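You operate a simulated robot arm through the tools that you are given. There is no shell and no other tool. Be economical: measure what you need, move in short steps, check, and stop when the job is done.

You are at the controls of a simulated two-armed robot. One attempt, no reset.

## Task
Rinse, clear the list, cap large tube 61 and switch the sampler off.
Fine: the tube ends in its hole. Set down upright: large tube.

It is judged by the outcome, as a careful person would: the job done as asked, and still so three seconds after it is handed in. It fails if anything else is knocked over, pushed out of place, dropped, spilled or broken. A push-on lid holds only when it is set on centred and level and pressed home; a screw cap is set on level and turned clockwise until tight.

## Robot
Two 7-joint arms with two-finger parallel grippers on one trunk, on a base that drives. Base frame: it is fixed to the floor where the robot stands at the start and does not move with it; the origin is under the middle of the robot, x ahead of it, y to its left, z up; the surface under the hand at the start is at about z = 0.194. Lengths are in m, angles in rad, forces in N, time in s.
The left shoulder is at the start at [0.05, 0.168, 1.117], the right one opposite. Places, roughly: arm lock lever [1.1, 0, 1]; depth switch [0.8, 0.1, 0.9]; dwell switch [0.8, 0, 0.9]; fuse holder [0.8, -0.1, 0.9]; sampler bench [0.8, -0.4, 0.9]; sampler power switch [0.8, 0.2, 0.9]. Payload 1.57 kg a hand.
The TCP of each hand is the grasp point between the finger pads, 0.03 m short of the fingertips. In the tool frame z runs along the fingers and y along their closing line. Largest opening 0.08 m; finger width 0.017, thickness 0.012; the body of the gripper, 0.04 by 0.082 m, starts 0.08 m behind the TCP.
Orientation is that of the tool frame in the base frame, as [roll, pitch, yaw] about the fixed x, y, z axes, in that order (R = Rz(yaw) Ry(pitch) Rx(roll)). With the fingers straight down and closing along the base's y, the tool's x points along the base's -x, its y along +y and its z along -z.

## Interface
- The arms move only by the tool apply_moves. It takes "left_targets", "right_targets" or both (then of equal length, played together; a hand with none holds still); each is a list of rows, each an object (a shift or turn left out is 0, a gripper value left out holds the last) with "translation": the shift along the base's x, y, z in m, a list of three; "rotation": the turn, a rotation vector about the base's x, y, z in degrees, a list of three; "claw": the closure, from 0 (fully open) to 1 (shut). In form: [{"translation": [tx, ty, tz], "rotation": [rx, ry, rz], "claw": claw}, ...]. A call has 1 to 8 rows; each row is the pose to reach, as a shift and turn from the pose commanded when the call began. Each row takes 0.2 s and may step no farther than 0.05 m and 0.15 rad from the row before; otherwise, or with a gripper value out of range, the whole call is refused. A pose out of reach is approached as far as the arm can. The call stops where the force on the tool passes 40 N (or 10 N more than at its start, if that is more) or the arm is blocked; 0.2 s more then pass. Each finger travels about 0.045 m/s and halts on what it meets, pressing with about 28 N; the grip force reading is that of the motor and also rises with nothing between the fingers. The clock runs only during rows and for 0.2 s after the last one: add rows that repeat a pose to give the fingers time. The reply holds the time, the measured pose of the TCP, the force on the tool along the base axes, the opening and the grip force, in the units named above and with some noise, with the torque about the TCP (base axes, N m) and any sound that the robot's microphone picked up.
- Cameras (640 x 400 px; columns grow to the right, rows downward): "scene" is now at [0.136, 0.0017, 1.3702]; the picture's right is [-0.17, -0.99, 0.00], its down [-0.12, 0.02, -0.99] and it looks along [0.98, -0.17, -0.12] (base axes); focal length 251 px, centre (320, 200). "left" rides on the left gripper at [0.072, 0.007, -0.122] in its tool frame; the picture's right is [-0.09, 1.00, 0.00], its down [-0.84, -0.08, -0.54] and it looks along [-0.54, -0.05, 0.84] (tool axes); focal length 238 px, centre (320, 200). "right" rides on the right gripper at [0.072, -0.007, -0.122] in its tool frame; the picture's right is [0.09, 1.00, 0.00], its down [-0.84, 0.08, -0.54] and it looks along [-0.54, 0.05, 0.84] (tool axes); focal length 238 px, centre (320, 200). There is no depth. A picture from a camera that has moved, and an enlarged one, comes with that camera's place and axes in the base frame and with its lens. The place of the scene camera against the robot may be out by one fixed shift of up to 0.025 m in any direction.
- capture(camera): a new picture of that camera. It takes no simulated time.
- move_column(by): slides the trunk up (or, below 0, down) by that many m; the arms and the scene camera ride with it, the base frame stays. It gives what a move gives, with no picture.
- steer(legs): drives the robot by 1 to 6 legs, each [ahead, left, turn to the left] in m, m and rad, along the robot's own axes; the way and the turn of a leg run together, so that a leg with both is an arc; at most 1.5 m and 3.142 rad a leg. The arms and the cameras ride along, it lands a little off, and it stops where it bumps. It gives what a move gives.
- aim_head(pan, tilt): turns the head with the scene camera to pan (to the left, within 1.396 rad either way) and tilt (down, from -0.506 to 1.204), counted from straight ahead of the robot. It gives what a move gives.
- zoom(camera, box): a new picture of the part [left, top, right, bottom] of that camera's present view, enlarged. It takes no simulated time.
- close_job(): hands the job in; it is judged then, once.

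Work in short steps. Places have to be worked out from the pictures, the camera data and where the tool is seen: move nearer, look again, correct. Check each grasp and each placing, and mend what went wrong. You have 120 turns and 108 pictures in all, those below and enlarged ones among them. Open the grippers and draw the arms clear of the work before you hand the job in, unless the task says otherwise; then end with one line.

The tools are called after "Request:" by a JSON object that holds its "op" and its "data". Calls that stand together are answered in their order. apply_moves: Moves the arms, as the interface text tells. Its arguments: {"type":"object","properties":{"left_targets":{"type":"array","items":{"type":"object","properties":{"translation":{"type":"array","items":{"type":"number"}},"rotation":{"type":"array","items":{"type":"number"}},"claw":{"type":"number"}}}},"right_targets":{"type":"array","items":{"type":"object","properties":{"translation":{"type":"array","items":{"type":"number"}},"rotation":{"type":"array","items":{"type":"number"}},"claw":{"type":"number"}}}}},"required":[]} The other tools are called the same way: move_column (by) slides the trunk up or down; steer (legs) drives the base; aim_head (pan, tilt) turns the head that bears the scene camera; capture (camera) takes a picture; zoom (camera, box) takes an enlarged picture of a part of a camera's view; close_job () hands the job in.

At the start:

```text
time: 0.0
left_eef_pos: [0.4052, 0.0608, 1.28]
left_ee_rot: [-3.14, 0.001, -3.139]
left_ft_force: [0.2, 0.2, 0.4]
left_wrist_torque: [0.0, -0.02, -0.01]
left_width: 0.0801
left_gripper_force: 0.0
right_eef_pos: [0.3321, -0.243, 1.2876]
right_ee_rot: [-3.142, 0.001, 3.14]
right_ft_force: [0.6, -0.1, -0.4]
right_wrist_torque: [0.03, 0.01, 0.04]
right_width: 0.0801
right_gripper_force: 0.1
trunk travel left (down, up): [-0.286, 0.157]
robot x, y, heading: [0.0022, 0.0016, -0.0]
head pan, tilt: [-0.173, 0.122]
```

scene: 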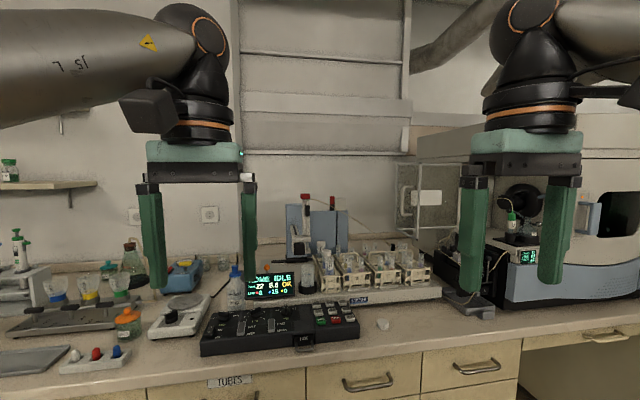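
right: 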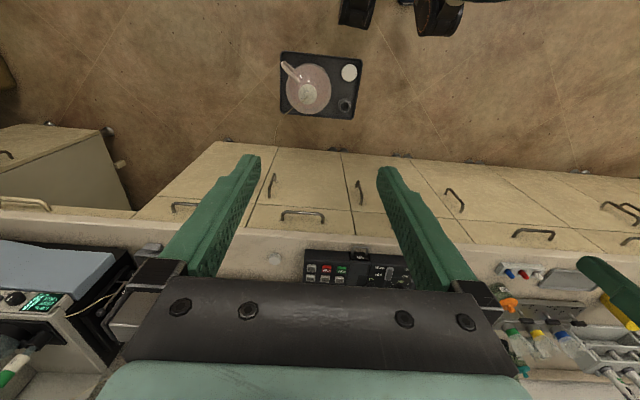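
left: 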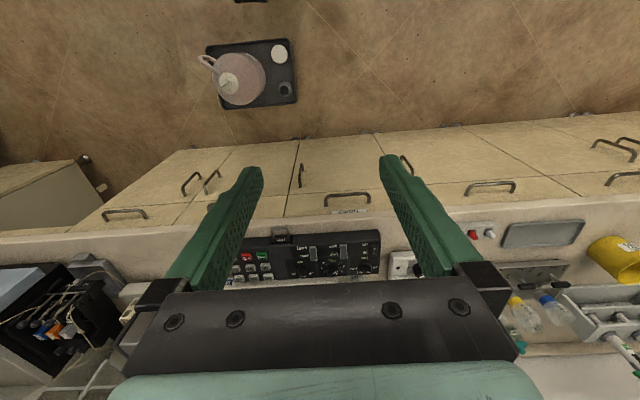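

I start by looking closer at the sampler, its keypad and the tubes.

Request:
{"op": "zoom", "data": {"camera": "scene", "box": [190, 250, 390, 375]}}

Request:
{"op": "zoom", "data": {"camera": "scene", "box": [270, 180, 510, 330]}}

Request:
{"op": "zoom", "data": {"camera": "scene", "box": [0, 220, 240, 370]}}

```text
3.20 times, centred on (290, 312) of scene
camera zoom: at [0.136, 0.0017, 1.3702], right [-0.17, -0.99, 0.0], down [-0.12, 0.02, -0.99], along [0.98, -0.17, -0.12], focal length 802 px, centre (416, -160)
```

zoom: 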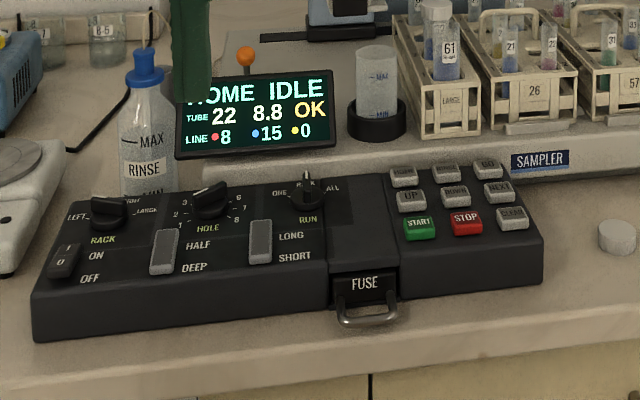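

```text
2.67 times, centred on (390, 255) of scene
camera zoom: at [0.136, 0.0017, 1.3702], right [-0.17, -0.99, 0.0], down [-0.12, 0.02, -0.99], along [0.98, -0.17, -0.12], focal length 668 px, centre (133, 53)
```

zoom: 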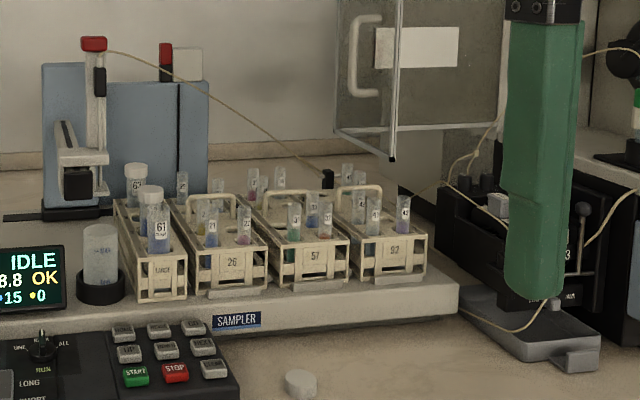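

```text
2.67 times, centred on (120, 295) of scene
camera zoom: at [0.136, 0.0017, 1.3702], right [-0.17, -0.99, 0.0], down [-0.12, 0.02, -0.99], along [0.98, -0.17, -0.12], focal length 668 px, centre (853, -53)
```

zoom: 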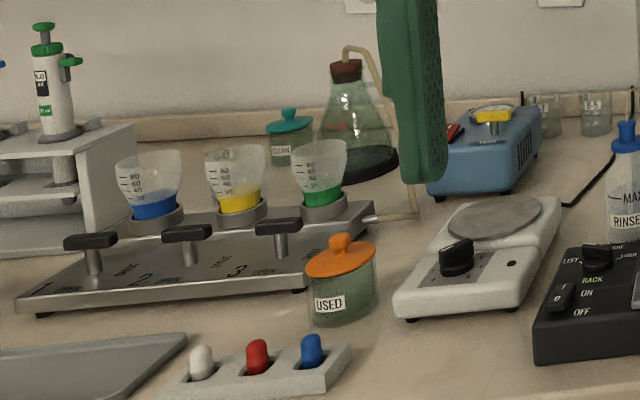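

Before driving nearer, I look down at the floor between me and the bench, since the wrist cameras show a tray there.

Request:
{"op": "aim_head", "data": {"pan": -0.2, "tilt": 1.15}}

Request:
{"op": "capture", "data": {"camera": "scene"}}

```text
time: 1.3
left_eef_pos: [0.4075, 0.0607, 1.2801]
left_ee_rot: [-3.139, 0.001, -3.141]
left_ft_force: [0.0, 0.3, -0.4]
left_wrist_torque: [0.01, 0.0, -0.03]
left_width: 0.08
left_gripper_force: 0.0
right_eef_pos: [0.332, -0.2424, 1.2886]
right_ee_rot: [-3.141, 0.0, 3.139]
right_ft_force: [0.8, -0.2, -0.3]
right_wrist_torque: [0.0, -0.01, 0.0]
right_width: 0.0799
right_gripper_force: 0.0
trunk travel left (down, up): [-0.286, 0.157]
robot x, y, heading: [0.0002, -0.0035, -0.003]
head pan, tilt: [-0.201, 1.15]
```

```text
101 pictures are left
camera scene: at [0.1034, 0.0057, 1.2844], right [-0.2, -0.98, 0.0], down [-0.89, 0.18, -0.41], along [0.4, -0.08, -0.91], focal length 251 px, centre (320, 200)
```

scene: 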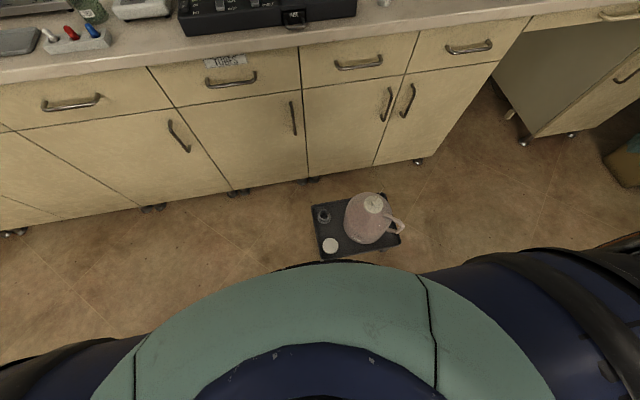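

A tray with a jug sits in front of me at about z=0.18; I test whether it belongs to my own base by driving back 6 cm and looking again.

Request:
{"op": "steer", "data": {"legs": [[-0.06, 0, 0]]}}

Request:
{"op": "capture", "data": {"camera": "scene"}}

Request:
{"op": "zoom", "data": {"camera": "scene", "box": [280, 170, 440, 270]}}

```text
time: 2.3
left_eef_pos: [0.345, 0.0602, 1.2805]
left_ee_rot: [-3.14, 0.001, -3.141]
left_ft_force: [-0.3, 1.1, 0.4]
left_wrist_torque: [-0.01, -0.03, -0.02]
left_width: 0.0798
left_gripper_force: 0.0
right_eef_pos: [0.2711, -0.243, 1.288]
right_ee_rot: [-3.141, 0.003, 3.138]
right_ft_force: [0.0, 0.2, -0.8]
right_wrist_torque: [-0.01, -0.06, 0.02]
right_width: 0.0802
right_gripper_force: 0.0
trunk travel left (down, up): [-0.286, 0.157]
robot x, y, heading: [-0.0601, 0.0006, -0.003]
head pan, tilt: [-0.201, 1.15]
```

```text
100 pictures are left
camera scene: at [0.0432, 0.0057, 1.2844], right [-0.2, -0.98, 0.0], down [-0.89, 0.18, -0.41], along [0.4, -0.08, -0.91], focal length 251 px, centre (320, 200)
```

scene: 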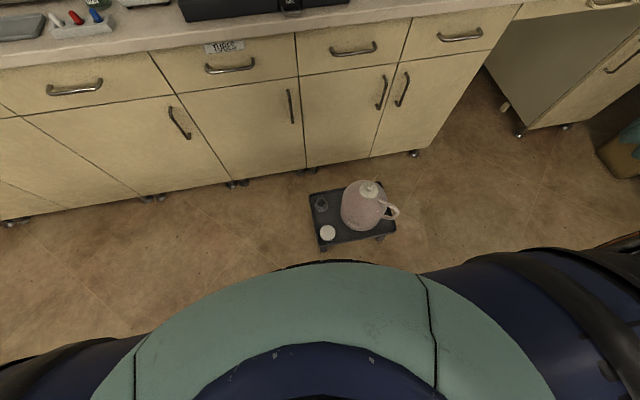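

```text
4.00 times, centred on (360, 220) of scene
camera zoom: at [0.0432, 0.0057, 1.2844], right [-0.2, -0.98, 0.0], down [-0.89, 0.18, -0.41], along [0.4, -0.08, -0.91], focal length 1003 px, centre (160, 120)
```

zoom: 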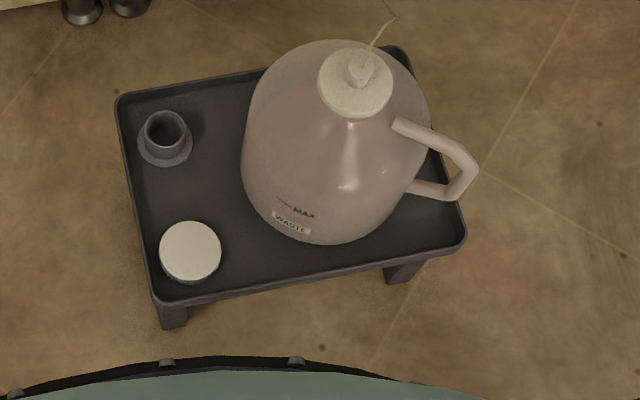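

The stand is external: it spans about x 0.31–0.56, y −0.40 to −0.05, so my base must pass to its left. I drive left to y≈0.27, then ahead moderately, and look.

Request:
{"op": "steer", "data": {"legs": [[0, 0.28, 0], [0.3, 0, 0]]}}

Request:
{"op": "capture", "data": {"camera": "scene"}}

```text
time: 7.0
left_eef_pos: [0.653, 0.3537, 1.2807]
left_ee_rot: [-3.141, 0.001, -3.125]
left_ft_force: [0.0, -0.8, -0.4]
left_wrist_torque: [-0.04, 0.03, -0.03]
left_width: 0.0801
left_gripper_force: 0.0
right_eef_pos: [0.5832, 0.0469, 1.2883]
right_ee_rot: [-3.14, 0.0, -3.129]
right_ft_force: [0.7, -0.4, 0.0]
right_wrist_torque: [-0.01, 0.03, -0.01]
right_width: 0.0801
right_gripper_force: 0.1
trunk travel left (down, up): [-0.286, 0.157]
robot x, y, heading: [0.246, 0.2864, 0.017]
head pan, tilt: [-0.201, 1.15]
```

```text
98 pictures are left
camera scene: at [0.3509, 0.2926, 1.2843], right [-0.18, -0.98, 0.0], down [-0.9, 0.17, -0.41], along [0.4, -0.08, -0.91], focal length 251 px, centre (320, 200)
```

scene: 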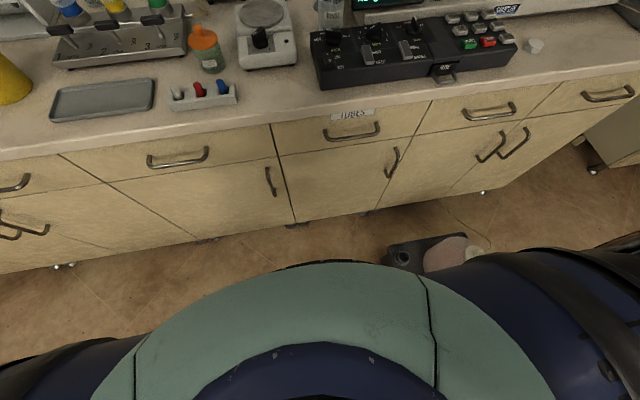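

The cabinet front is at about x=0.72–0.75 and the stand clears my right side. I drive 0.13 m nearer and aim the head at the sampler.

Request:
{"op": "steer", "data": {"legs": [[0.13, 0, -0.017]]}}

Request:
{"op": "aim_head", "data": {"pan": -0.55, "tilt": 0.55}}

Request:
{"op": "capture", "data": {"camera": "scene"}}

Request:
{"op": "capture", "data": {"camera": "right"}}

```text
time: 8.3
left_eef_pos: [0.7835, 0.3477, 1.2808]
left_ee_rot: [-3.139, 0.0, -3.139]
left_ft_force: [-0.7, -0.4, 0.6]
left_wrist_torque: [0.0, 0.01, -0.03]
left_width: 0.0801
left_gripper_force: 0.1
right_eef_pos: [0.709, 0.0439, 1.2873]
right_ee_rot: [3.141, -0.001, 3.142]
right_ft_force: [0.0, 0.0, -0.6]
right_wrist_torque: [0.02, 0.01, 0.01]
right_width: 0.0799
right_gripper_force: 0.0
trunk travel left (down, up): [-0.286, 0.157]
robot x, y, heading: [0.3748, 0.2879, 0.002]
head pan, tilt: [-0.201, 1.15]
```

```text
time: 9.3
left_eef_pos: [0.7825, 0.348, 1.2803]
left_ee_rot: [-3.14, -0.001, -3.14]
left_ft_force: [-0.2, 0.9, 0.3]
left_wrist_torque: [-0.02, 0.03, 0.0]
left_width: 0.08
left_gripper_force: 0.0
right_eef_pos: [0.7094, 0.0438, 1.2872]
right_ee_rot: [3.141, 0.002, 3.141]
right_ft_force: [0.3, 0.8, -0.2]
right_wrist_torque: [-0.03, 0.02, -0.01]
right_width: 0.08
right_gripper_force: 0.1
trunk travel left (down, up): [-0.286, 0.157]
robot x, y, heading: [0.3778, 0.288, 0.002]
head pan, tilt: [-0.55, 0.55]
```

```text
97 pictures are left
camera scene: at [0.4981, 0.2573, 1.3305], right [-0.52, -0.85, 0.0], down [-0.45, 0.27, -0.85], along [0.73, -0.44, -0.52], focal length 251 px, centre (320, 200)
```

scene: 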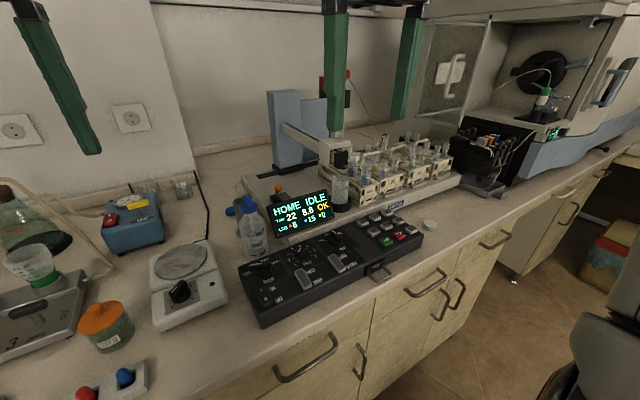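

```text
96 pictures are left
camera right: at [0.6365, 0.0368, 1.4092], right [-0.09, 1.0, 0.0], down [0.84, 0.08, 0.54], along [0.54, 0.05, -0.84], focal length 238 px, centre (320, 200)
```

right: 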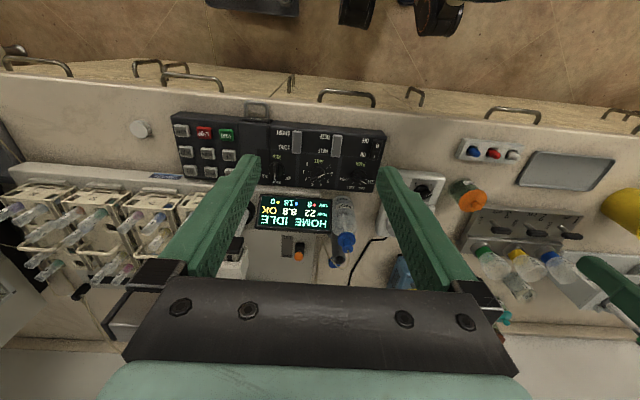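

Good view now. I zoom on the keypad, display and tubes from both cameras.

Request:
{"op": "zoom", "data": {"camera": "right", "box": [120, 90, 280, 190]}}

Request:
{"op": "zoom", "data": {"camera": "right", "box": [240, 110, 400, 270]}}

Request:
{"op": "zoom", "data": {"camera": "scene", "box": [310, 120, 470, 240]}}

Request:
{"op": "zoom", "data": {"camera": "scene", "box": [225, 170, 385, 330]}}

```text
4.00 times, centred on (200, 140) of right
camera zoom: at [0.6365, 0.0368, 1.4092], right [-0.09, 1.0, 0.0], down [0.84, 0.08, 0.54], along [0.54, 0.05, -0.84], focal length 953 px, centre (800, 440)
```

zoom: 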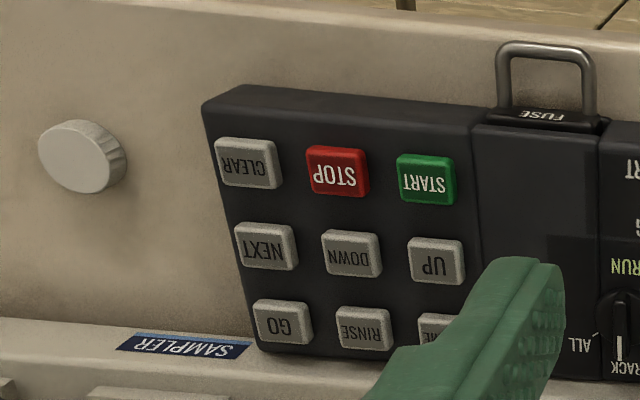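

```text
2.50 times, centred on (320, 190) of right
camera zoom: at [0.6365, 0.0368, 1.4092], right [-0.09, 1.0, 0.0], down [0.84, 0.08, 0.54], along [0.54, 0.05, -0.84], focal length 596 px, centre (320, 225)
```

zoom: 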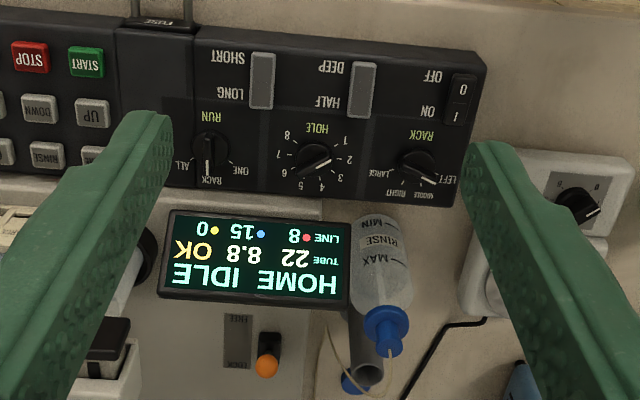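

```text
3.33 times, centred on (390, 180) of scene
camera zoom: at [0.4981, 0.2573, 1.3305], right [-0.52, -0.85, 0.0], down [-0.45, 0.27, -0.85], along [0.73, -0.44, -0.52], focal length 836 px, centre (87, 267)
```

zoom: 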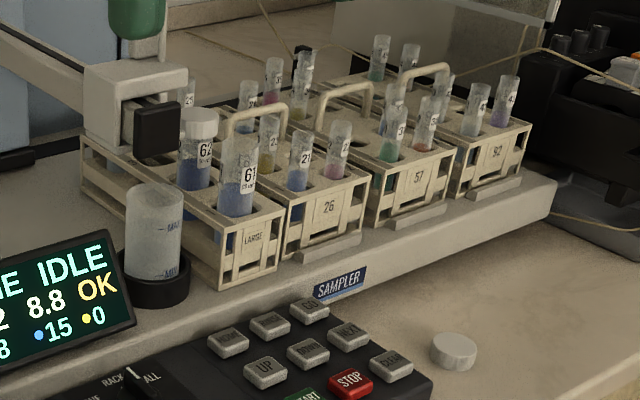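

```text
2.50 times, centred on (305, 250) of scene
camera zoom: at [0.4981, 0.2573, 1.3305], right [-0.52, -0.85, 0.0], down [-0.45, 0.27, -0.85], along [0.73, -0.44, -0.52], focal length 627 px, centre (358, 75)
```

zoom: 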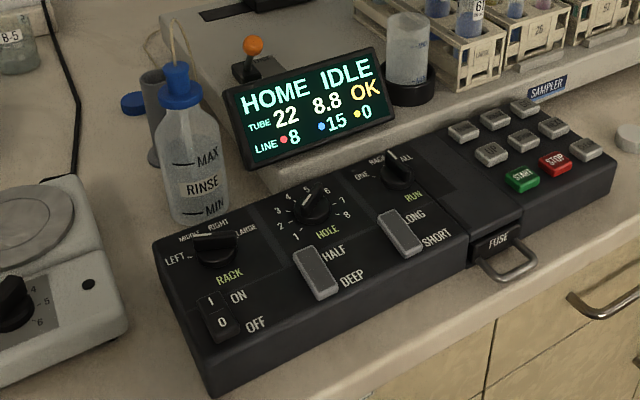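

Cap lies on the bench right of the keypad, tube 61 is open, and the keypad reads HOME/RINSE/GO, UP/DOWN/NEXT, START/STOP/CLEAR. I move the right hand (fingers closing) to hover over the keypad for a second viewpoint.

Request:
{"op": "apply_moves", "data": {"right_targets": [{"translation": [0.013, -0.03, -0.02], "claw": 1}, {"translation": [0.026, -0.06, -0.045], "claw": 1}, {"translation": [0.039, -0.09, -0.07], "claw": 1}, {"translation": [0.052, -0.12, -0.095], "claw": 1}, {"translation": [0.065, -0.15, -0.12], "claw": 1}, {"translation": [0.078, -0.18, -0.145], "claw": 1}, {"translation": [0.091, -0.21, -0.17], "claw": 1}, {"translation": [0.091, -0.21, -0.19], "claw": 1}]}}

Request:
{"op": "capture", "data": {"camera": "right"}}

```text
time: 11.1
left_eef_pos: [0.7823, 0.3476, 1.2799]
left_ee_rot: [-3.14, 0.001, -3.141]
left_ft_force: [-0.1, 0.8, 0.4]
left_wrist_torque: [0.02, 0.01, -0.01]
left_width: 0.0797
left_gripper_force: 0.0
right_eef_pos: [0.7976, -0.1659, 1.0949]
right_ee_rot: [-3.14, 0.002, 3.141]
right_ft_force: [-1.1, -0.2, 0.0]
right_wrist_torque: [-0.03, 0.02, 0.03]
right_width: 0.0
right_gripper_force: 21.3
trunk travel left (down, up): [-0.286, 0.157]
robot x, y, heading: [0.3761, 0.2862, 0.001]
head pan, tilt: [-0.55, 0.55]
```

```text
91 pictures are left
camera right: at [0.7258, -0.174, 1.2172], right [-0.09, 1.0, 0.0], down [0.84, 0.08, 0.54], along [0.54, 0.05, -0.84], focal length 238 px, centre (320, 200)
```

right: 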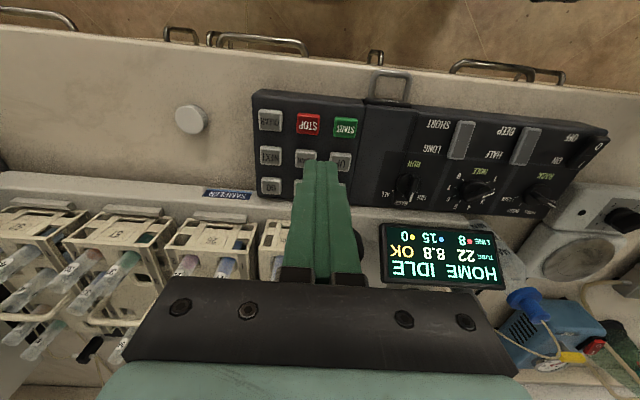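

Triangulation puts CLEAR at (0.803, −0.225) and RINSE at (0.889, −0.181), key tops at z≈0.935. I go above RINSE with closed fingertips 4 cm over it and check.

Request:
{"op": "apply_moves", "data": {"right_targets": [{"translation": [0.045, -0.008, 0]}, {"translation": [0.091, -0.015, 0]}, {"translation": [0.091, -0.015, -0.045]}, {"translation": [0.091, -0.015, -0.085]}]}}

Request:
{"op": "capture", "data": {"camera": "scene"}}

Request:
{"op": "zoom", "data": {"camera": "right", "box": [220, 50, 420, 210]}}

```text
time: 12.1
left_eef_pos: [0.7836, 0.3486, 1.2803]
left_ee_rot: [-3.141, -0.001, -3.139]
left_ft_force: [0.4, 0.4, -0.3]
left_wrist_torque: [0.01, 0.03, -0.02]
left_width: 0.0796
left_gripper_force: 0.1
right_eef_pos: [0.891, -0.1806, 1.0119]
right_ee_rot: [3.14, 0.0, -3.141]
right_ft_force: [0.7, -0.1, 0.2]
right_wrist_torque: [-0.01, -0.05, 0.0]
right_width: 0.0004
right_gripper_force: 20.9
trunk travel left (down, up): [-0.286, 0.157]
robot x, y, heading: [0.3807, 0.2858, 0.006]
head pan, tilt: [-0.55, 0.55]
```

```text
90 pictures are left
camera scene: at [0.4985, 0.2572, 1.3305], right [-0.52, -0.85, 0.0], down [-0.45, 0.27, -0.85], along [0.73, -0.44, -0.52], focal length 251 px, centre (320, 200)
```

scene: 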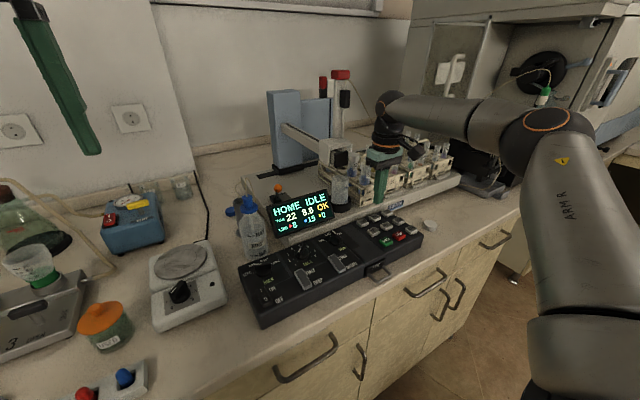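

```text
2.50 times, centred on (320, 130) of right
camera zoom: at [0.818, -0.1881, 1.1345], right [-0.09, 1.0, 0.0], down [0.84, 0.08, 0.54], along [0.54, 0.05, -0.84], focal length 596 px, centre (320, 375)
```

zoom: 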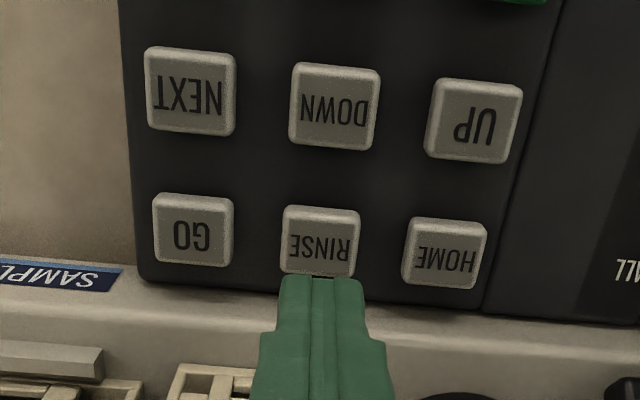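

The tip axis lines up with RINSE. I press about 5 mm past expected contact and then lift and look at the display.

Request:
{"op": "apply_moves", "data": {"right_targets": [{"translation": [0, 0, -0.03]}, {"translation": [0, 0, -0.043]}, {"translation": [0, 0, -0.05]}, {"translation": [0, 0, -0.05]}]}}

Request:
{"op": "zoom", "data": {"camera": "scene", "box": [220, 90, 460, 240]}}

```text
time: 13.1
left_eef_pos: [0.7828, 0.3456, 1.2798]
left_ee_rot: [-3.139, 0.001, -3.139]
left_ft_force: [0.0, -0.6, 0.2]
left_wrist_torque: [0.0, -0.02, 0.03]
left_width: 0.0798
left_gripper_force: 0.1
right_eef_pos: [0.8916, -0.1796, 0.9636]
right_ee_rot: [-3.141, 0.002, -3.141]
right_ft_force: [0.8, 0.9, 3.9]
right_wrist_torque: [0.06, 0.02, 0.05]
right_width: 0.0001
right_gripper_force: 21.2
trunk travel left (down, up): [-0.286, 0.157]
robot x, y, heading: [0.3757, 0.2861, 0.003]
head pan, tilt: [-0.55, 0.55]
heard: click
```

```text
2.67 times, centred on (340, 165) of scene
camera zoom: at [0.4978, 0.2575, 1.3306], right [-0.52, -0.85, 0.0], down [-0.45, 0.27, -0.85], along [0.73, -0.44, -0.52], focal length 668 px, centre (267, 293)
```

zoom: 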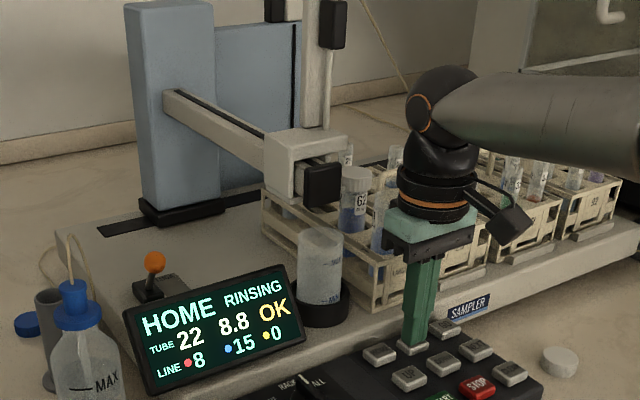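

RINSE clicked and the display shows RINSING. I lift off, pull back toward myself over CLEAR and wait for it to finish.

Request:
{"op": "apply_moves", "data": {"right_targets": [{"translation": [0, 0, 0.045]}, {"translation": [-0.04, -0.02, 0.055]}, {"translation": [-0.088, -0.044, 0.055]}, {"translation": [-0.088, -0.044, 0.055]}, {"translation": [-0.088, -0.044, 0.055]}, {"translation": [-0.088, -0.044, 0.055]}, {"translation": [-0.088, -0.044, 0.055]}, {"translation": [-0.088, -0.044, 0.055]}]}}

Request:
{"op": "zoom", "data": {"camera": "scene", "box": [220, 90, 460, 240]}}

Request:
{"op": "zoom", "data": {"camera": "right", "box": [160, 50, 420, 210]}}

```text
refused: row 3 steps farther than a row can; nothing moved
```

```text
2.67 times, centred on (340, 165) of scene
camera zoom: at [0.4978, 0.2575, 1.3306], right [-0.52, -0.85, 0.0], down [-0.45, 0.27, -0.85], along [0.73, -0.44, -0.52], focal length 668 px, centre (267, 293)
```

zoom: 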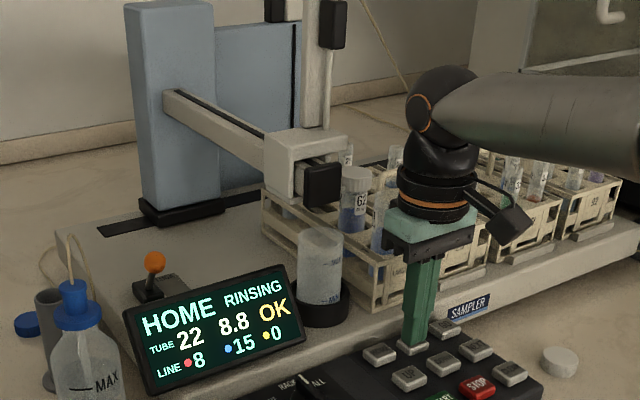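

```text
2.46 times, centred on (290, 130) of right
camera zoom: at [0.8192, -0.1872, 1.0855], right [-0.09, 1.0, 0.0], down [0.84, 0.08, 0.54], along [0.54, 0.05, -0.84], focal length 587 px, centre (394, 372)
```

zoom: 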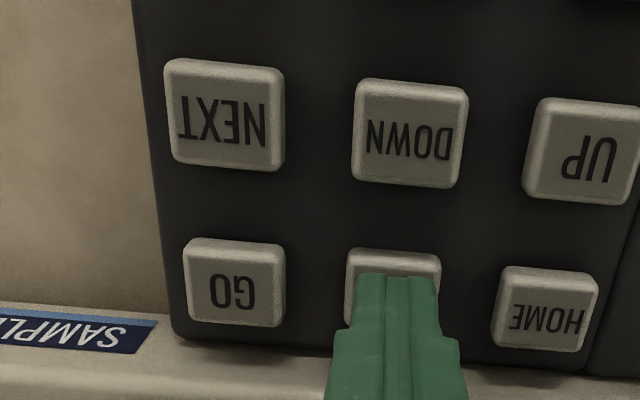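

A step was too long, so nothing moved; I repeat with shorter ones.

Request:
{"op": "apply_moves", "data": {"right_targets": [{"translation": [0, 0, 0.045]}, {"translation": [-0.03, -0.015, 0.055]}, {"translation": [-0.06, -0.03, 0.055]}, {"translation": [-0.088, -0.044, 0.055]}, {"translation": [-0.088, -0.044, 0.055]}, {"translation": [-0.088, -0.044, 0.055]}, {"translation": [-0.088, -0.044, 0.055]}, {"translation": [-0.088, -0.044, 0.055]}]}}

Request:
{"op": "zoom", "data": {"camera": "scene", "box": [220, 90, 460, 240]}}

Request:
{"op": "zoom", "data": {"camera": "right", "box": [160, 50, 420, 210]}}

```text
time: 14.9
left_eef_pos: [0.7824, 0.3474, 1.2811]
left_ee_rot: [-3.139, 0.0, -3.14]
left_ft_force: [-0.8, -0.4, -1.1]
left_wrist_torque: [0.02, -0.03, 0.0]
left_width: 0.0801
left_gripper_force: 0.1
right_eef_pos: [0.8022, -0.2257, 1.0175]
right_ee_rot: [-3.141, 0.001, 3.14]
right_ft_force: [0.4, -0.2, -0.6]
right_wrist_torque: [-0.02, -0.02, -0.01]
right_width: 0.0002
right_gripper_force: 21.2
trunk travel left (down, up): [-0.286, 0.157]
robot x, y, heading: [0.3771, 0.2887, 0.004]
head pan, tilt: [-0.55, 0.55]
```

```text
2.67 times, centred on (340, 165) of scene
camera zoom: at [0.4981, 0.2572, 1.3306], right [-0.52, -0.85, 0.0], down [-0.45, 0.27, -0.85], along [0.73, -0.44, -0.52], focal length 668 px, centre (267, 293)
```

zoom: 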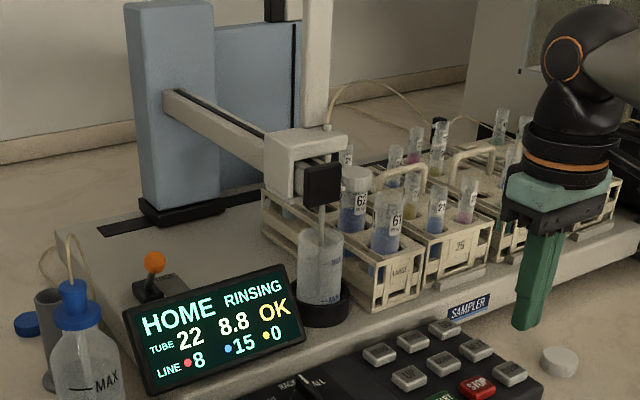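

```text
2.46 times, centred on (290, 130) of right
camera zoom: at [0.7299, -0.2328, 1.1394], right [-0.09, 1.0, 0.0], down [0.84, 0.08, 0.54], along [0.54, 0.05, -0.84], focal length 587 px, centre (394, 372)
```

zoom: 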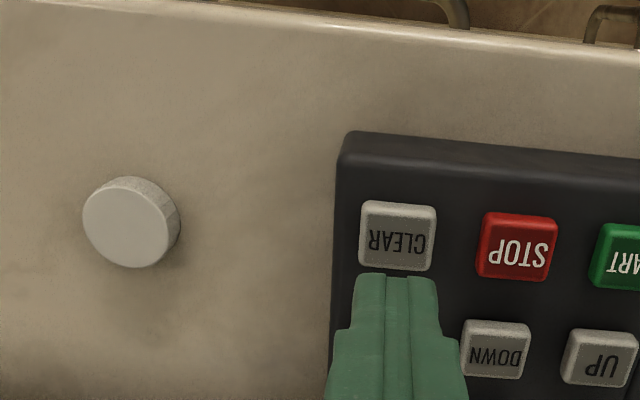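

The needle is down in the rinse cup and rinsing; the hand is above CLEAR. I wait a little.

Request:
{"op": "apply_moves", "data": {"right_targets": [{"translation": [0, 0, 0]}, {"translation": [0, 0, 0]}, {"translation": [0, 0, 0]}, {"translation": [0, 0, 0]}, {"translation": [0, 0, 0]}, {"translation": [0, 0, 0]}, {"translation": [0, 0, 0]}, {"translation": [0, 0, 0]}]}}

Request:
{"op": "apply_moves", "data": {"right_targets": [{"translation": [0, 0, 0]}, {"translation": [0, 0, 0]}, {"translation": [0, 0, 0]}, {"translation": [0, 0, 0]}, {"translation": [0, 0, 0]}, {"translation": [0, 0, 0]}, {"translation": [0, 0, 0]}, {"translation": [0, 0, 0]}]}}

Request:
{"op": "zoom", "data": {"camera": "scene", "box": [220, 90, 460, 240]}}

```text
time: 16.7
left_eef_pos: [0.783, 0.3479, 1.2798]
left_ee_rot: [-3.14, 0.0, -3.141]
left_ft_force: [0.0, 0.0, 0.2]
left_wrist_torque: [-0.01, 0.02, 0.0]
left_width: 0.0802
left_gripper_force: 0.0
right_eef_pos: [0.8021, -0.2249, 1.017]
right_ee_rot: [-3.141, 0.002, -3.141]
right_ft_force: [0.6, 0.6, -0.1]
right_wrist_torque: [0.0, -0.02, -0.01]
right_width: 0.0
right_gripper_force: 21.1
trunk travel left (down, up): [-0.286, 0.157]
robot x, y, heading: [0.3766, 0.2865, 0.0]
head pan, tilt: [-0.55, 0.55]
```

```text
time: 18.5
left_eef_pos: [0.7829, 0.3478, 1.2809]
left_ee_rot: [-3.139, 0.001, -3.141]
left_ft_force: [0.0, 0.0, -0.3]
left_wrist_torque: [-0.02, -0.01, -0.01]
left_width: 0.0797
left_gripper_force: 0.0
right_eef_pos: [0.8023, -0.2246, 1.018]
right_ee_rot: [-3.141, 0.003, 3.14]
right_ft_force: [-1.4, -0.3, -0.1]
right_wrist_torque: [0.02, -0.01, 0.01]
right_width: 0.0
right_gripper_force: 21.0
trunk travel left (down, up): [-0.286, 0.157]
robot x, y, heading: [0.3783, 0.2871, 0.003]
head pan, tilt: [-0.55, 0.55]
```

```text
2.67 times, centred on (340, 165) of scene
camera zoom: at [0.4981, 0.2573, 1.3306], right [-0.52, -0.85, 0.0], down [-0.45, 0.27, -0.85], along [0.73, -0.44, -0.52], focal length 668 px, centre (267, 293)
```

zoom: 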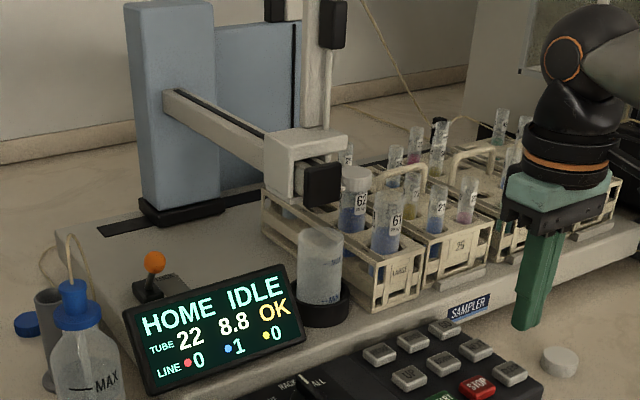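

Rinse finished: IDLE, LINE now 0/1/0. I check the rinse bottle, cup level and waste jug before deciding whether another rinse is warranted.

Request:
{"op": "zoom", "data": {"camera": "scene", "box": [225, 160, 365, 270]}}

Request:
{"op": "aim_head", "data": {"pan": -1.0, "tilt": 1.15}}

Request:
{"op": "capture", "data": {"camera": "scene"}}

```text
3.64 times, centred on (295, 215) of scene
camera zoom: at [0.4981, 0.2573, 1.3306], right [-0.52, -0.85, 0.0], down [-0.45, 0.27, -0.85], along [0.73, -0.44, -0.52], focal length 912 px, centre (411, 146)
```

zoom: 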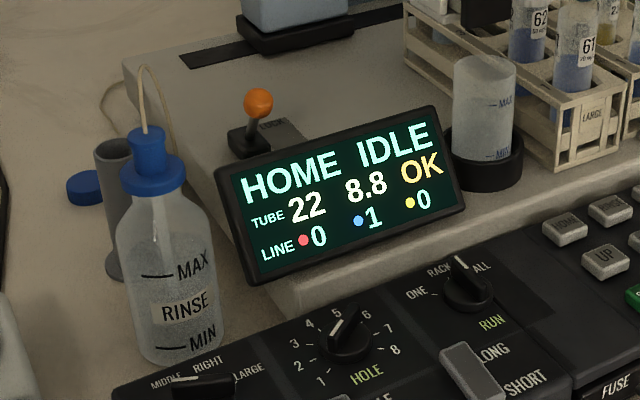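

```text
time: 19.5
left_eef_pos: [0.784, 0.3474, 1.2809]
left_ee_rot: [-3.139, -0.001, -3.141]
left_ft_force: [-0.2, -0.1, -1.3]
left_wrist_torque: [0.0, -0.01, -0.01]
left_width: 0.0798
left_gripper_force: 0.0
right_eef_pos: [0.8016, -0.2255, 1.0178]
right_ee_rot: [-3.141, 0.003, -3.14]
right_ft_force: [-0.5, 0.4, 0.7]
right_wrist_torque: [-0.02, -0.03, 0.01]
right_width: 0.0001
right_gripper_force: 21.6
trunk travel left (down, up): [-0.286, 0.157]
robot x, y, heading: [0.3781, 0.2829, 0.001]
head pan, tilt: [-1.0, 1.15]
```

```text
81 pictures are left
camera scene: at [0.4538, 0.254, 1.2844], right [-0.84, -0.54, 0.0], down [-0.49, 0.77, -0.41], along [0.22, -0.34, -0.91], focal length 251 px, centre (320, 200)
```

scene: 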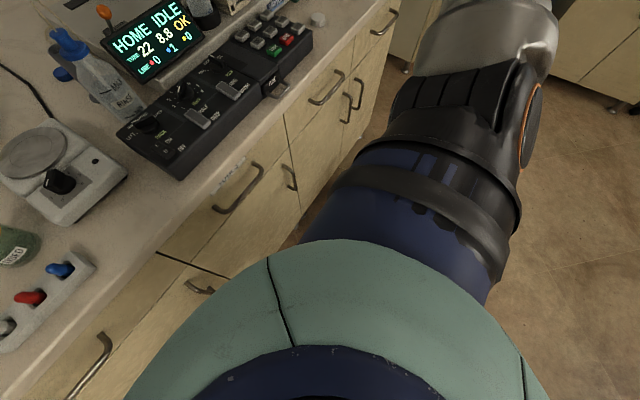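

The waste jug is hidden by my arm from the head. I raise and draw back the right hand to view the jug's level with the wrist camera.

Request:
{"op": "apply_moves", "data": {"right_targets": [{"translation": [0, 0, 0.04]}, {"translation": [-0.03, 0, 0.08]}, {"translation": [-0.07, 0, 0.1]}, {"translation": [-0.115, 0, 0.11]}, {"translation": [-0.16, 0, 0.12]}, {"translation": [-0.205, 0, 0.13]}, {"translation": [-0.25, 0, 0.13]}, {"translation": [-0.29, 0, 0.13]}]}}

Request:
{"op": "capture", "data": {"camera": "right"}}

```text
time: 21.3
left_eef_pos: [0.7815, 0.3477, 1.2812]
left_ee_rot: [-3.141, 0.001, -3.139]
left_ft_force: [-0.3, 0.2, 0.8]
left_wrist_torque: [0.01, -0.01, -0.01]
left_width: 0.0799
left_gripper_force: 0.0
right_eef_pos: [0.5104, -0.2224, 1.15]
right_ee_rot: [3.14, 0.002, -3.139]
right_ft_force: [0.2, 0.0, 0.5]
right_wrist_torque: [0.01, 0.0, -0.02]
right_width: 0.0
right_gripper_force: 20.9
trunk travel left (down, up): [-0.286, 0.157]
robot x, y, heading: [0.3778, 0.2878, -0.002]
head pan, tilt: [-1.0, 1.15]
```

```text
80 pictures are left
camera right: at [0.4378, -0.2302, 1.2712], right [-0.09, 1.0, 0.0], down [0.84, 0.08, 0.54], along [0.54, 0.05, -0.84], focal length 238 px, centre (320, 200)
```

right: 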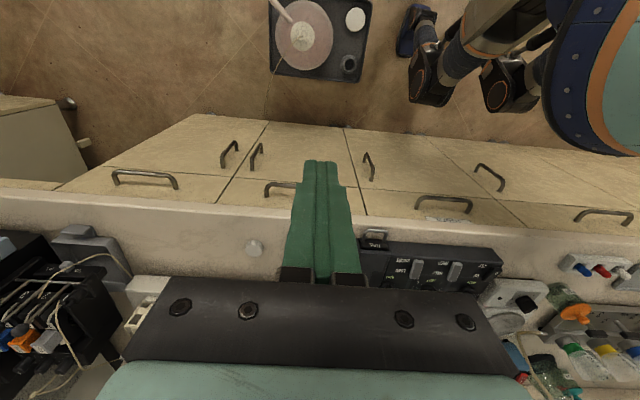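

The jug is in view from above; I zoom on it.

Request:
{"op": "zoom", "data": {"camera": "right", "box": [260, 0, 380, 90]}}

```text
4.44 times, centred on (320, 45) of right
camera zoom: at [0.4378, -0.2302, 1.2712], right [-0.09, 1.0, 0.0], down [0.84, 0.08, 0.54], along [0.54, 0.05, -0.84], focal length 1059 px, centre (320, 889)
```

zoom: 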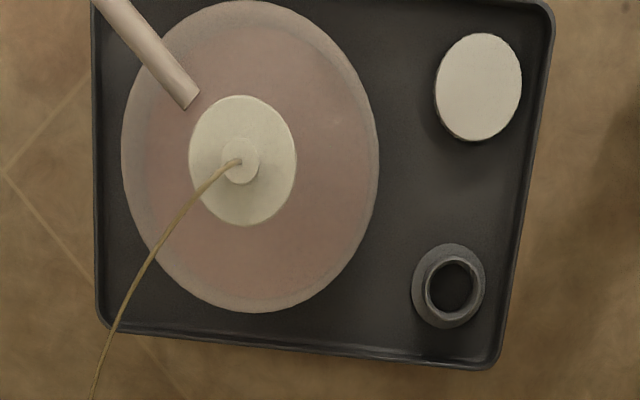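

The jug shows no sign of overfill and the sampler says OK; since the line still reads 1, I rinse once more. I return above RINSE.

Request:
{"op": "aim_head", "data": {"pan": -0.55, "tilt": 0.55}}

Request:
{"op": "apply_moves", "data": {"right_targets": [{"translation": [0.048, 0, 0]}, {"translation": [0.096, 0, 0]}, {"translation": [0.144, 0, 0]}, {"translation": [0.192, 0.01, 0]}, {"translation": [0.24, 0.02, 0]}, {"translation": [0.288, 0.03, 0]}, {"translation": [0.336, 0.043, 0]}, {"translation": [0.381, 0.043, -0.01]}]}}

Request:
{"op": "apply_moves", "data": {"right_targets": [{"translation": [0, 0, -0.045]}, {"translation": [0, 0, -0.09]}, {"translation": [0, 0, -0.13]}, {"translation": [0, 0, -0.165]}, {"translation": [0, 0, -0.176]}, {"translation": [0, 0, -0.178]}]}}

```text
time: 22.3
left_eef_pos: [0.7821, 0.3486, 1.2806]
left_ee_rot: [-3.14, 0.002, -3.141]
left_ft_force: [-0.3, -0.5, 0.9]
left_wrist_torque: [0.03, 0.02, 0.02]
left_width: 0.0803
left_gripper_force: 0.1
right_eef_pos: [0.5112, -0.2231, 1.1495]
right_ee_rot: [-3.141, 0.001, 3.14]
right_ft_force: [-0.2, -0.1, -0.2]
right_wrist_torque: [-0.03, 0.0, -0.01]
right_width: 0.0
right_gripper_force: 20.9
trunk travel left (down, up): [-0.286, 0.157]
robot x, y, heading: [0.3779, 0.2842, 0.0]
head pan, tilt: [-0.55, 0.55]
```

```text
time: 24.1
left_eef_pos: [0.7831, 0.3495, 1.2791]
left_ee_rot: [3.141, -0.001, -3.138]
left_ft_force: [-0.3, -1.1, 0.3]
left_wrist_torque: [0.0, 0.03, 0.01]
left_width: 0.0802
left_gripper_force: 0.0
right_eef_pos: [0.8924, -0.1777, 1.1354]
right_ee_rot: [3.139, 0.0, -3.139]
right_ft_force: [0.2, -0.1, 0.8]
right_wrist_torque: [0.02, 0.0, 0.01]
right_width: 0.0
right_gripper_force: 21.3
trunk travel left (down, up): [-0.286, 0.157]
robot x, y, heading: [0.3741, 0.2856, 0.005]
head pan, tilt: [-0.55, 0.55]
```

```text
time: 25.5
left_eef_pos: [0.7815, 0.3486, 1.2812]
left_ee_rot: [-3.14, 0.004, -3.141]
left_ft_force: [-0.5, 0.0, -0.6]
left_wrist_torque: [0.0, -0.03, 0.03]
left_width: 0.0799
left_gripper_force: 0.0
right_eef_pos: [0.8915, -0.1791, 0.9616]
right_ee_rot: [3.142, 0.003, 3.141]
right_ft_force: [-6.5, 2.4, 13.2]
right_wrist_torque: [0.05, 0.16, -0.01]
right_width: 0.0
right_gripper_force: 21.4
trunk travel left (down, up): [-0.286, 0.157]
robot x, y, heading: [0.3756, 0.2874, -0.001]
head pan, tilt: [-0.55, 0.55]
heard: click
```

RINSE clicked again. I lift, move over CLEAR and wait.

Request:
{"op": "apply_moves", "data": {"right_targets": [{"translation": [0, 0, 0.045]}, {"translation": [-0.03, -0.015, 0.055]}, {"translation": [-0.06, -0.03, 0.055]}, {"translation": [-0.088, -0.046, 0.055]}, {"translation": [-0.088, -0.046, 0.055]}, {"translation": [-0.088, -0.046, 0.055]}, {"translation": [-0.088, -0.046, 0.055]}, {"translation": [-0.088, -0.046, 0.055]}]}}

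Request:
{"op": "apply_moves", "data": {"right_targets": [{"translation": [0, 0, 0]}, {"translation": [0, 0, 0]}, {"translation": [0, 0, 0]}, {"translation": [0, 0, 0]}, {"translation": [0, 0, 0]}, {"translation": [0, 0, 0]}, {"translation": [0, 0, 0]}, {"translation": [0, 0, 0]}]}}

Request:
{"op": "apply_moves", "data": {"right_targets": [{"translation": [0, 0, 0]}, {"translation": [0, 0, 0]}, {"translation": [0, 0, 0]}, {"translation": [0, 0, 0]}, {"translation": [0, 0, 0]}, {"translation": [0, 0, 0]}, {"translation": [0, 0, 0]}, {"translation": [0, 0, 0]}]}}

Request:
{"op": "zoom", "data": {"camera": "scene", "box": [220, 90, 460, 240]}}

Request:
{"op": "zoom", "data": {"camera": "right", "box": [160, 50, 420, 210]}}

```text
time: 27.3
left_eef_pos: [0.7826, 0.3479, 1.2813]
left_ee_rot: [-3.14, 0.0, -3.139]
left_ft_force: [-0.1, 0.1, -0.3]
left_wrist_torque: [0.01, 0.0, 0.04]
left_width: 0.0801
left_gripper_force: 0.1
right_eef_pos: [0.8083, -0.2265, 1.0139]
right_ee_rot: [-3.142, 0.003, -3.141]
right_ft_force: [0.2, 0.3, 0.2]
right_wrist_torque: [0.05, 0.02, 0.02]
right_width: 0.0001
right_gripper_force: 21.1
trunk travel left (down, up): [-0.286, 0.157]
robot x, y, heading: [0.3748, 0.2831, 0.005]
head pan, tilt: [-0.55, 0.55]
```

```text
time: 29.1
left_eef_pos: [0.782, 0.3474, 1.2793]
left_ee_rot: [-3.139, -0.001, -3.14]
left_ft_force: [-0.4, 0.2, -0.2]
left_wrist_torque: [-0.02, 0.01, -0.02]
left_width: 0.0801
left_gripper_force: 0.0
right_eef_pos: [0.8072, -0.2265, 1.0134]
right_ee_rot: [3.141, 0.003, -3.141]
right_ft_force: [0.8, 0.1, 1.3]
right_wrist_torque: [-0.01, 0.0, 0.02]
right_width: 0.0
right_gripper_force: 21.5
trunk travel left (down, up): [-0.286, 0.157]
robot x, y, heading: [0.378, 0.2882, 0.003]
head pan, tilt: [-0.55, 0.55]
```

```text
time: 30.9
left_eef_pos: [0.7825, 0.3481, 1.2796]
left_ee_rot: [-3.141, -0.002, -3.141]
left_ft_force: [0.6, 0.2, -0.2]
left_wrist_torque: [0.01, 0.03, -0.01]
left_width: 0.0799
left_gripper_force: 0.1
right_eef_pos: [0.8079, -0.226, 1.0137]
right_ee_rot: [-3.141, 0.0, -3.141]
right_ft_force: [0.4, 0.7, 0.6]
right_wrist_torque: [-0.02, -0.02, -0.03]
right_width: 0.0
right_gripper_force: 20.9
trunk travel left (down, up): [-0.286, 0.157]
robot x, y, heading: [0.3754, 0.2874, 0.0]
head pan, tilt: [-0.55, 0.55]
```

```text
2.67 times, centred on (340, 165) of scene
camera zoom: at [0.4981, 0.2573, 1.3306], right [-0.52, -0.85, 0.0], down [-0.45, 0.27, -0.85], along [0.73, -0.44, -0.52], focal length 668 px, centre (267, 293)
```

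zoom: 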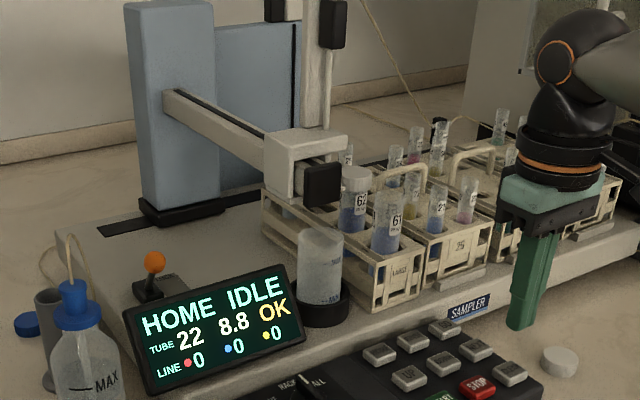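

```text
2.46 times, centred on (290, 130) of right
camera zoom: at [0.7359, -0.2337, 1.1355], right [-0.09, 1.0, 0.0], down [0.84, 0.08, 0.54], along [0.54, 0.05, -0.84], focal length 587 px, centre (394, 372)
```

zoom: 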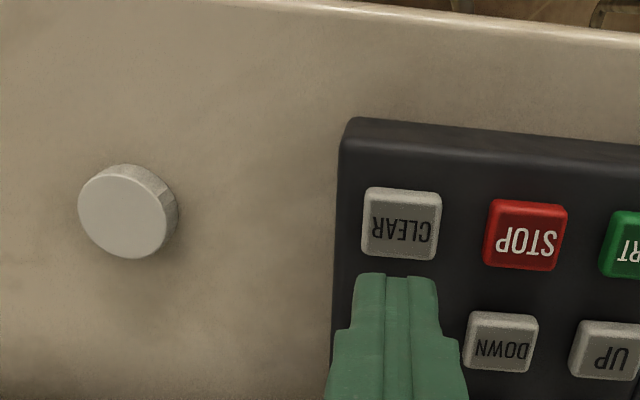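

Line is all zeros and IDLE. Now CLEAR, with a small shift (−6 mm x, +3 mm y).

Request:
{"op": "apply_moves", "data": {"right_targets": [{"translation": [-0.006, 0.003, -0.03]}, {"translation": [-0.006, 0.003, -0.046]}, {"translation": [-0.006, 0.003, -0.053]}, {"translation": [-0.006, 0.003, -0.054]}]}}

Request:
{"op": "zoom", "data": {"camera": "scene", "box": [220, 90, 460, 240]}}

```text
time: 31.9
left_eef_pos: [0.782, 0.3491, 1.2797]
left_ee_rot: [-3.139, 0.001, -3.14]
left_ft_force: [-0.4, 1.0, -0.1]
left_wrist_torque: [-0.02, 0.0, -0.01]
left_width: 0.08
left_gripper_force: 0.1
right_eef_pos: [0.8007, -0.2231, 0.9631]
right_ee_rot: [-3.141, 0.003, -3.141]
right_ft_force: [-0.1, 0.9, 7.6]
right_wrist_torque: [0.01, 0.02, 0.01]
right_width: 0.0002
right_gripper_force: 21.2
trunk travel left (down, up): [-0.286, 0.157]
robot x, y, heading: [0.3731, 0.2845, 0.003]
head pan, tilt: [-0.55, 0.55]
heard: click
```

```text
2.67 times, centred on (340, 165) of scene
camera zoom: at [0.4977, 0.2579, 1.3308], right [-0.52, -0.85, 0.0], down [-0.45, 0.27, -0.85], along [0.73, -0.44, -0.52], focal length 668 px, centre (267, 293)
```

zoom: 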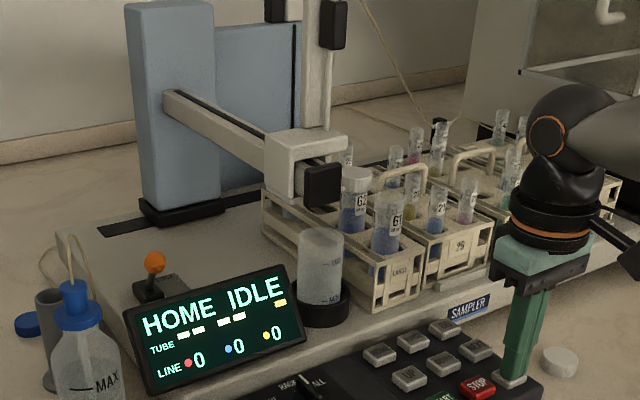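

The list is cleared (TUBE shows dashes). Next the cap, estimated at (0.818, −0.335), top z≈0.90; I lift, open and hover over it.

Request:
{"op": "apply_moves", "data": {"right_targets": [{"translation": [0, 0, 0.045], "claw": 1}, {"translation": [0, -0.01, 0.09], "claw": 0.5}, {"translation": [0.005, -0.055, 0.1], "claw": 0}, {"translation": [0.01, -0.09, 0.1], "claw": 0}, {"translation": [0.017, -0.112, 0.1], "claw": 0}, {"translation": [0.017, -0.112, 0.1], "claw": 0}, {"translation": [0.017, -0.112, 0.1], "claw": 0}, {"translation": [0.017, -0.112, 0.1], "claw": 0}]}}

Request:
{"op": "capture", "data": {"camera": "right"}}

Request:
{"op": "zoom", "data": {"camera": "right", "box": [260, 90, 380, 170]}}

```text
time: 33.7
left_eef_pos: [0.7816, 0.3474, 1.2787]
left_ee_rot: [-3.139, -0.001, -3.139]
left_ft_force: [0.1, 0.7, 0.0]
left_wrist_torque: [0.0, 0.02, 0.0]
left_width: 0.08
left_gripper_force: 0.0
right_eef_pos: [0.8156, -0.3372, 1.0568]
right_ee_rot: [3.141, 0.001, 3.14]
right_ft_force: [0.2, -0.1, 0.0]
right_wrist_torque: [-0.03, -0.04, 0.03]
right_width: 0.0801
right_gripper_force: 0.0
trunk travel left (down, up): [-0.286, 0.157]
robot x, y, heading: [0.3736, 0.2896, 0.002]
head pan, tilt: [-0.55, 0.55]
```

```text
75 pictures are left
camera right: at [0.7429, -0.3449, 1.1796], right [-0.09, 1.0, 0.0], down [0.84, 0.08, 0.54], along [0.54, 0.05, -0.84], focal length 238 px, centre (320, 200)
```

right: 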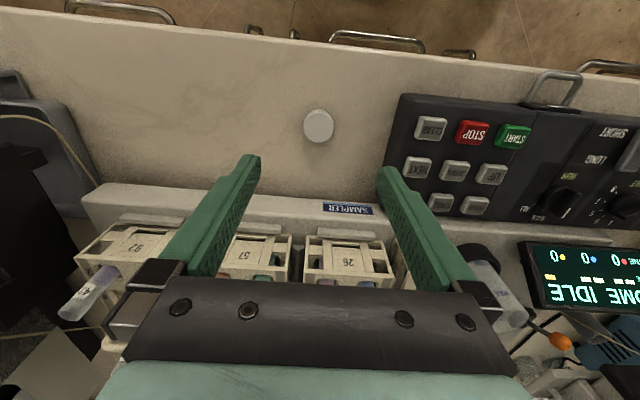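

```text
5.00 times, centred on (320, 130) of right
camera zoom: at [0.7429, -0.3449, 1.1796], right [-0.09, 1.0, 0.0], down [0.84, 0.08, 0.54], along [0.54, 0.05, -0.84], focal length 1192 px, centre (320, 550)
```

zoom: 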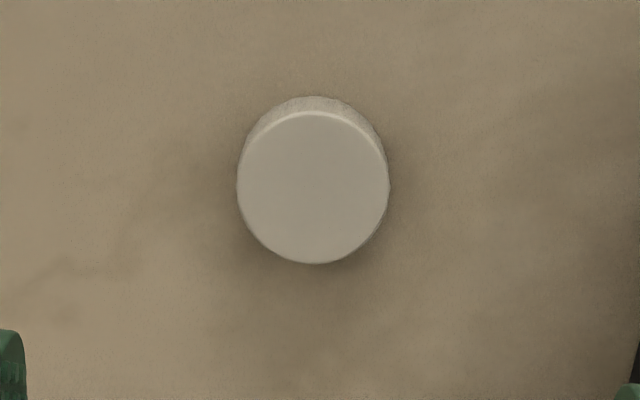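

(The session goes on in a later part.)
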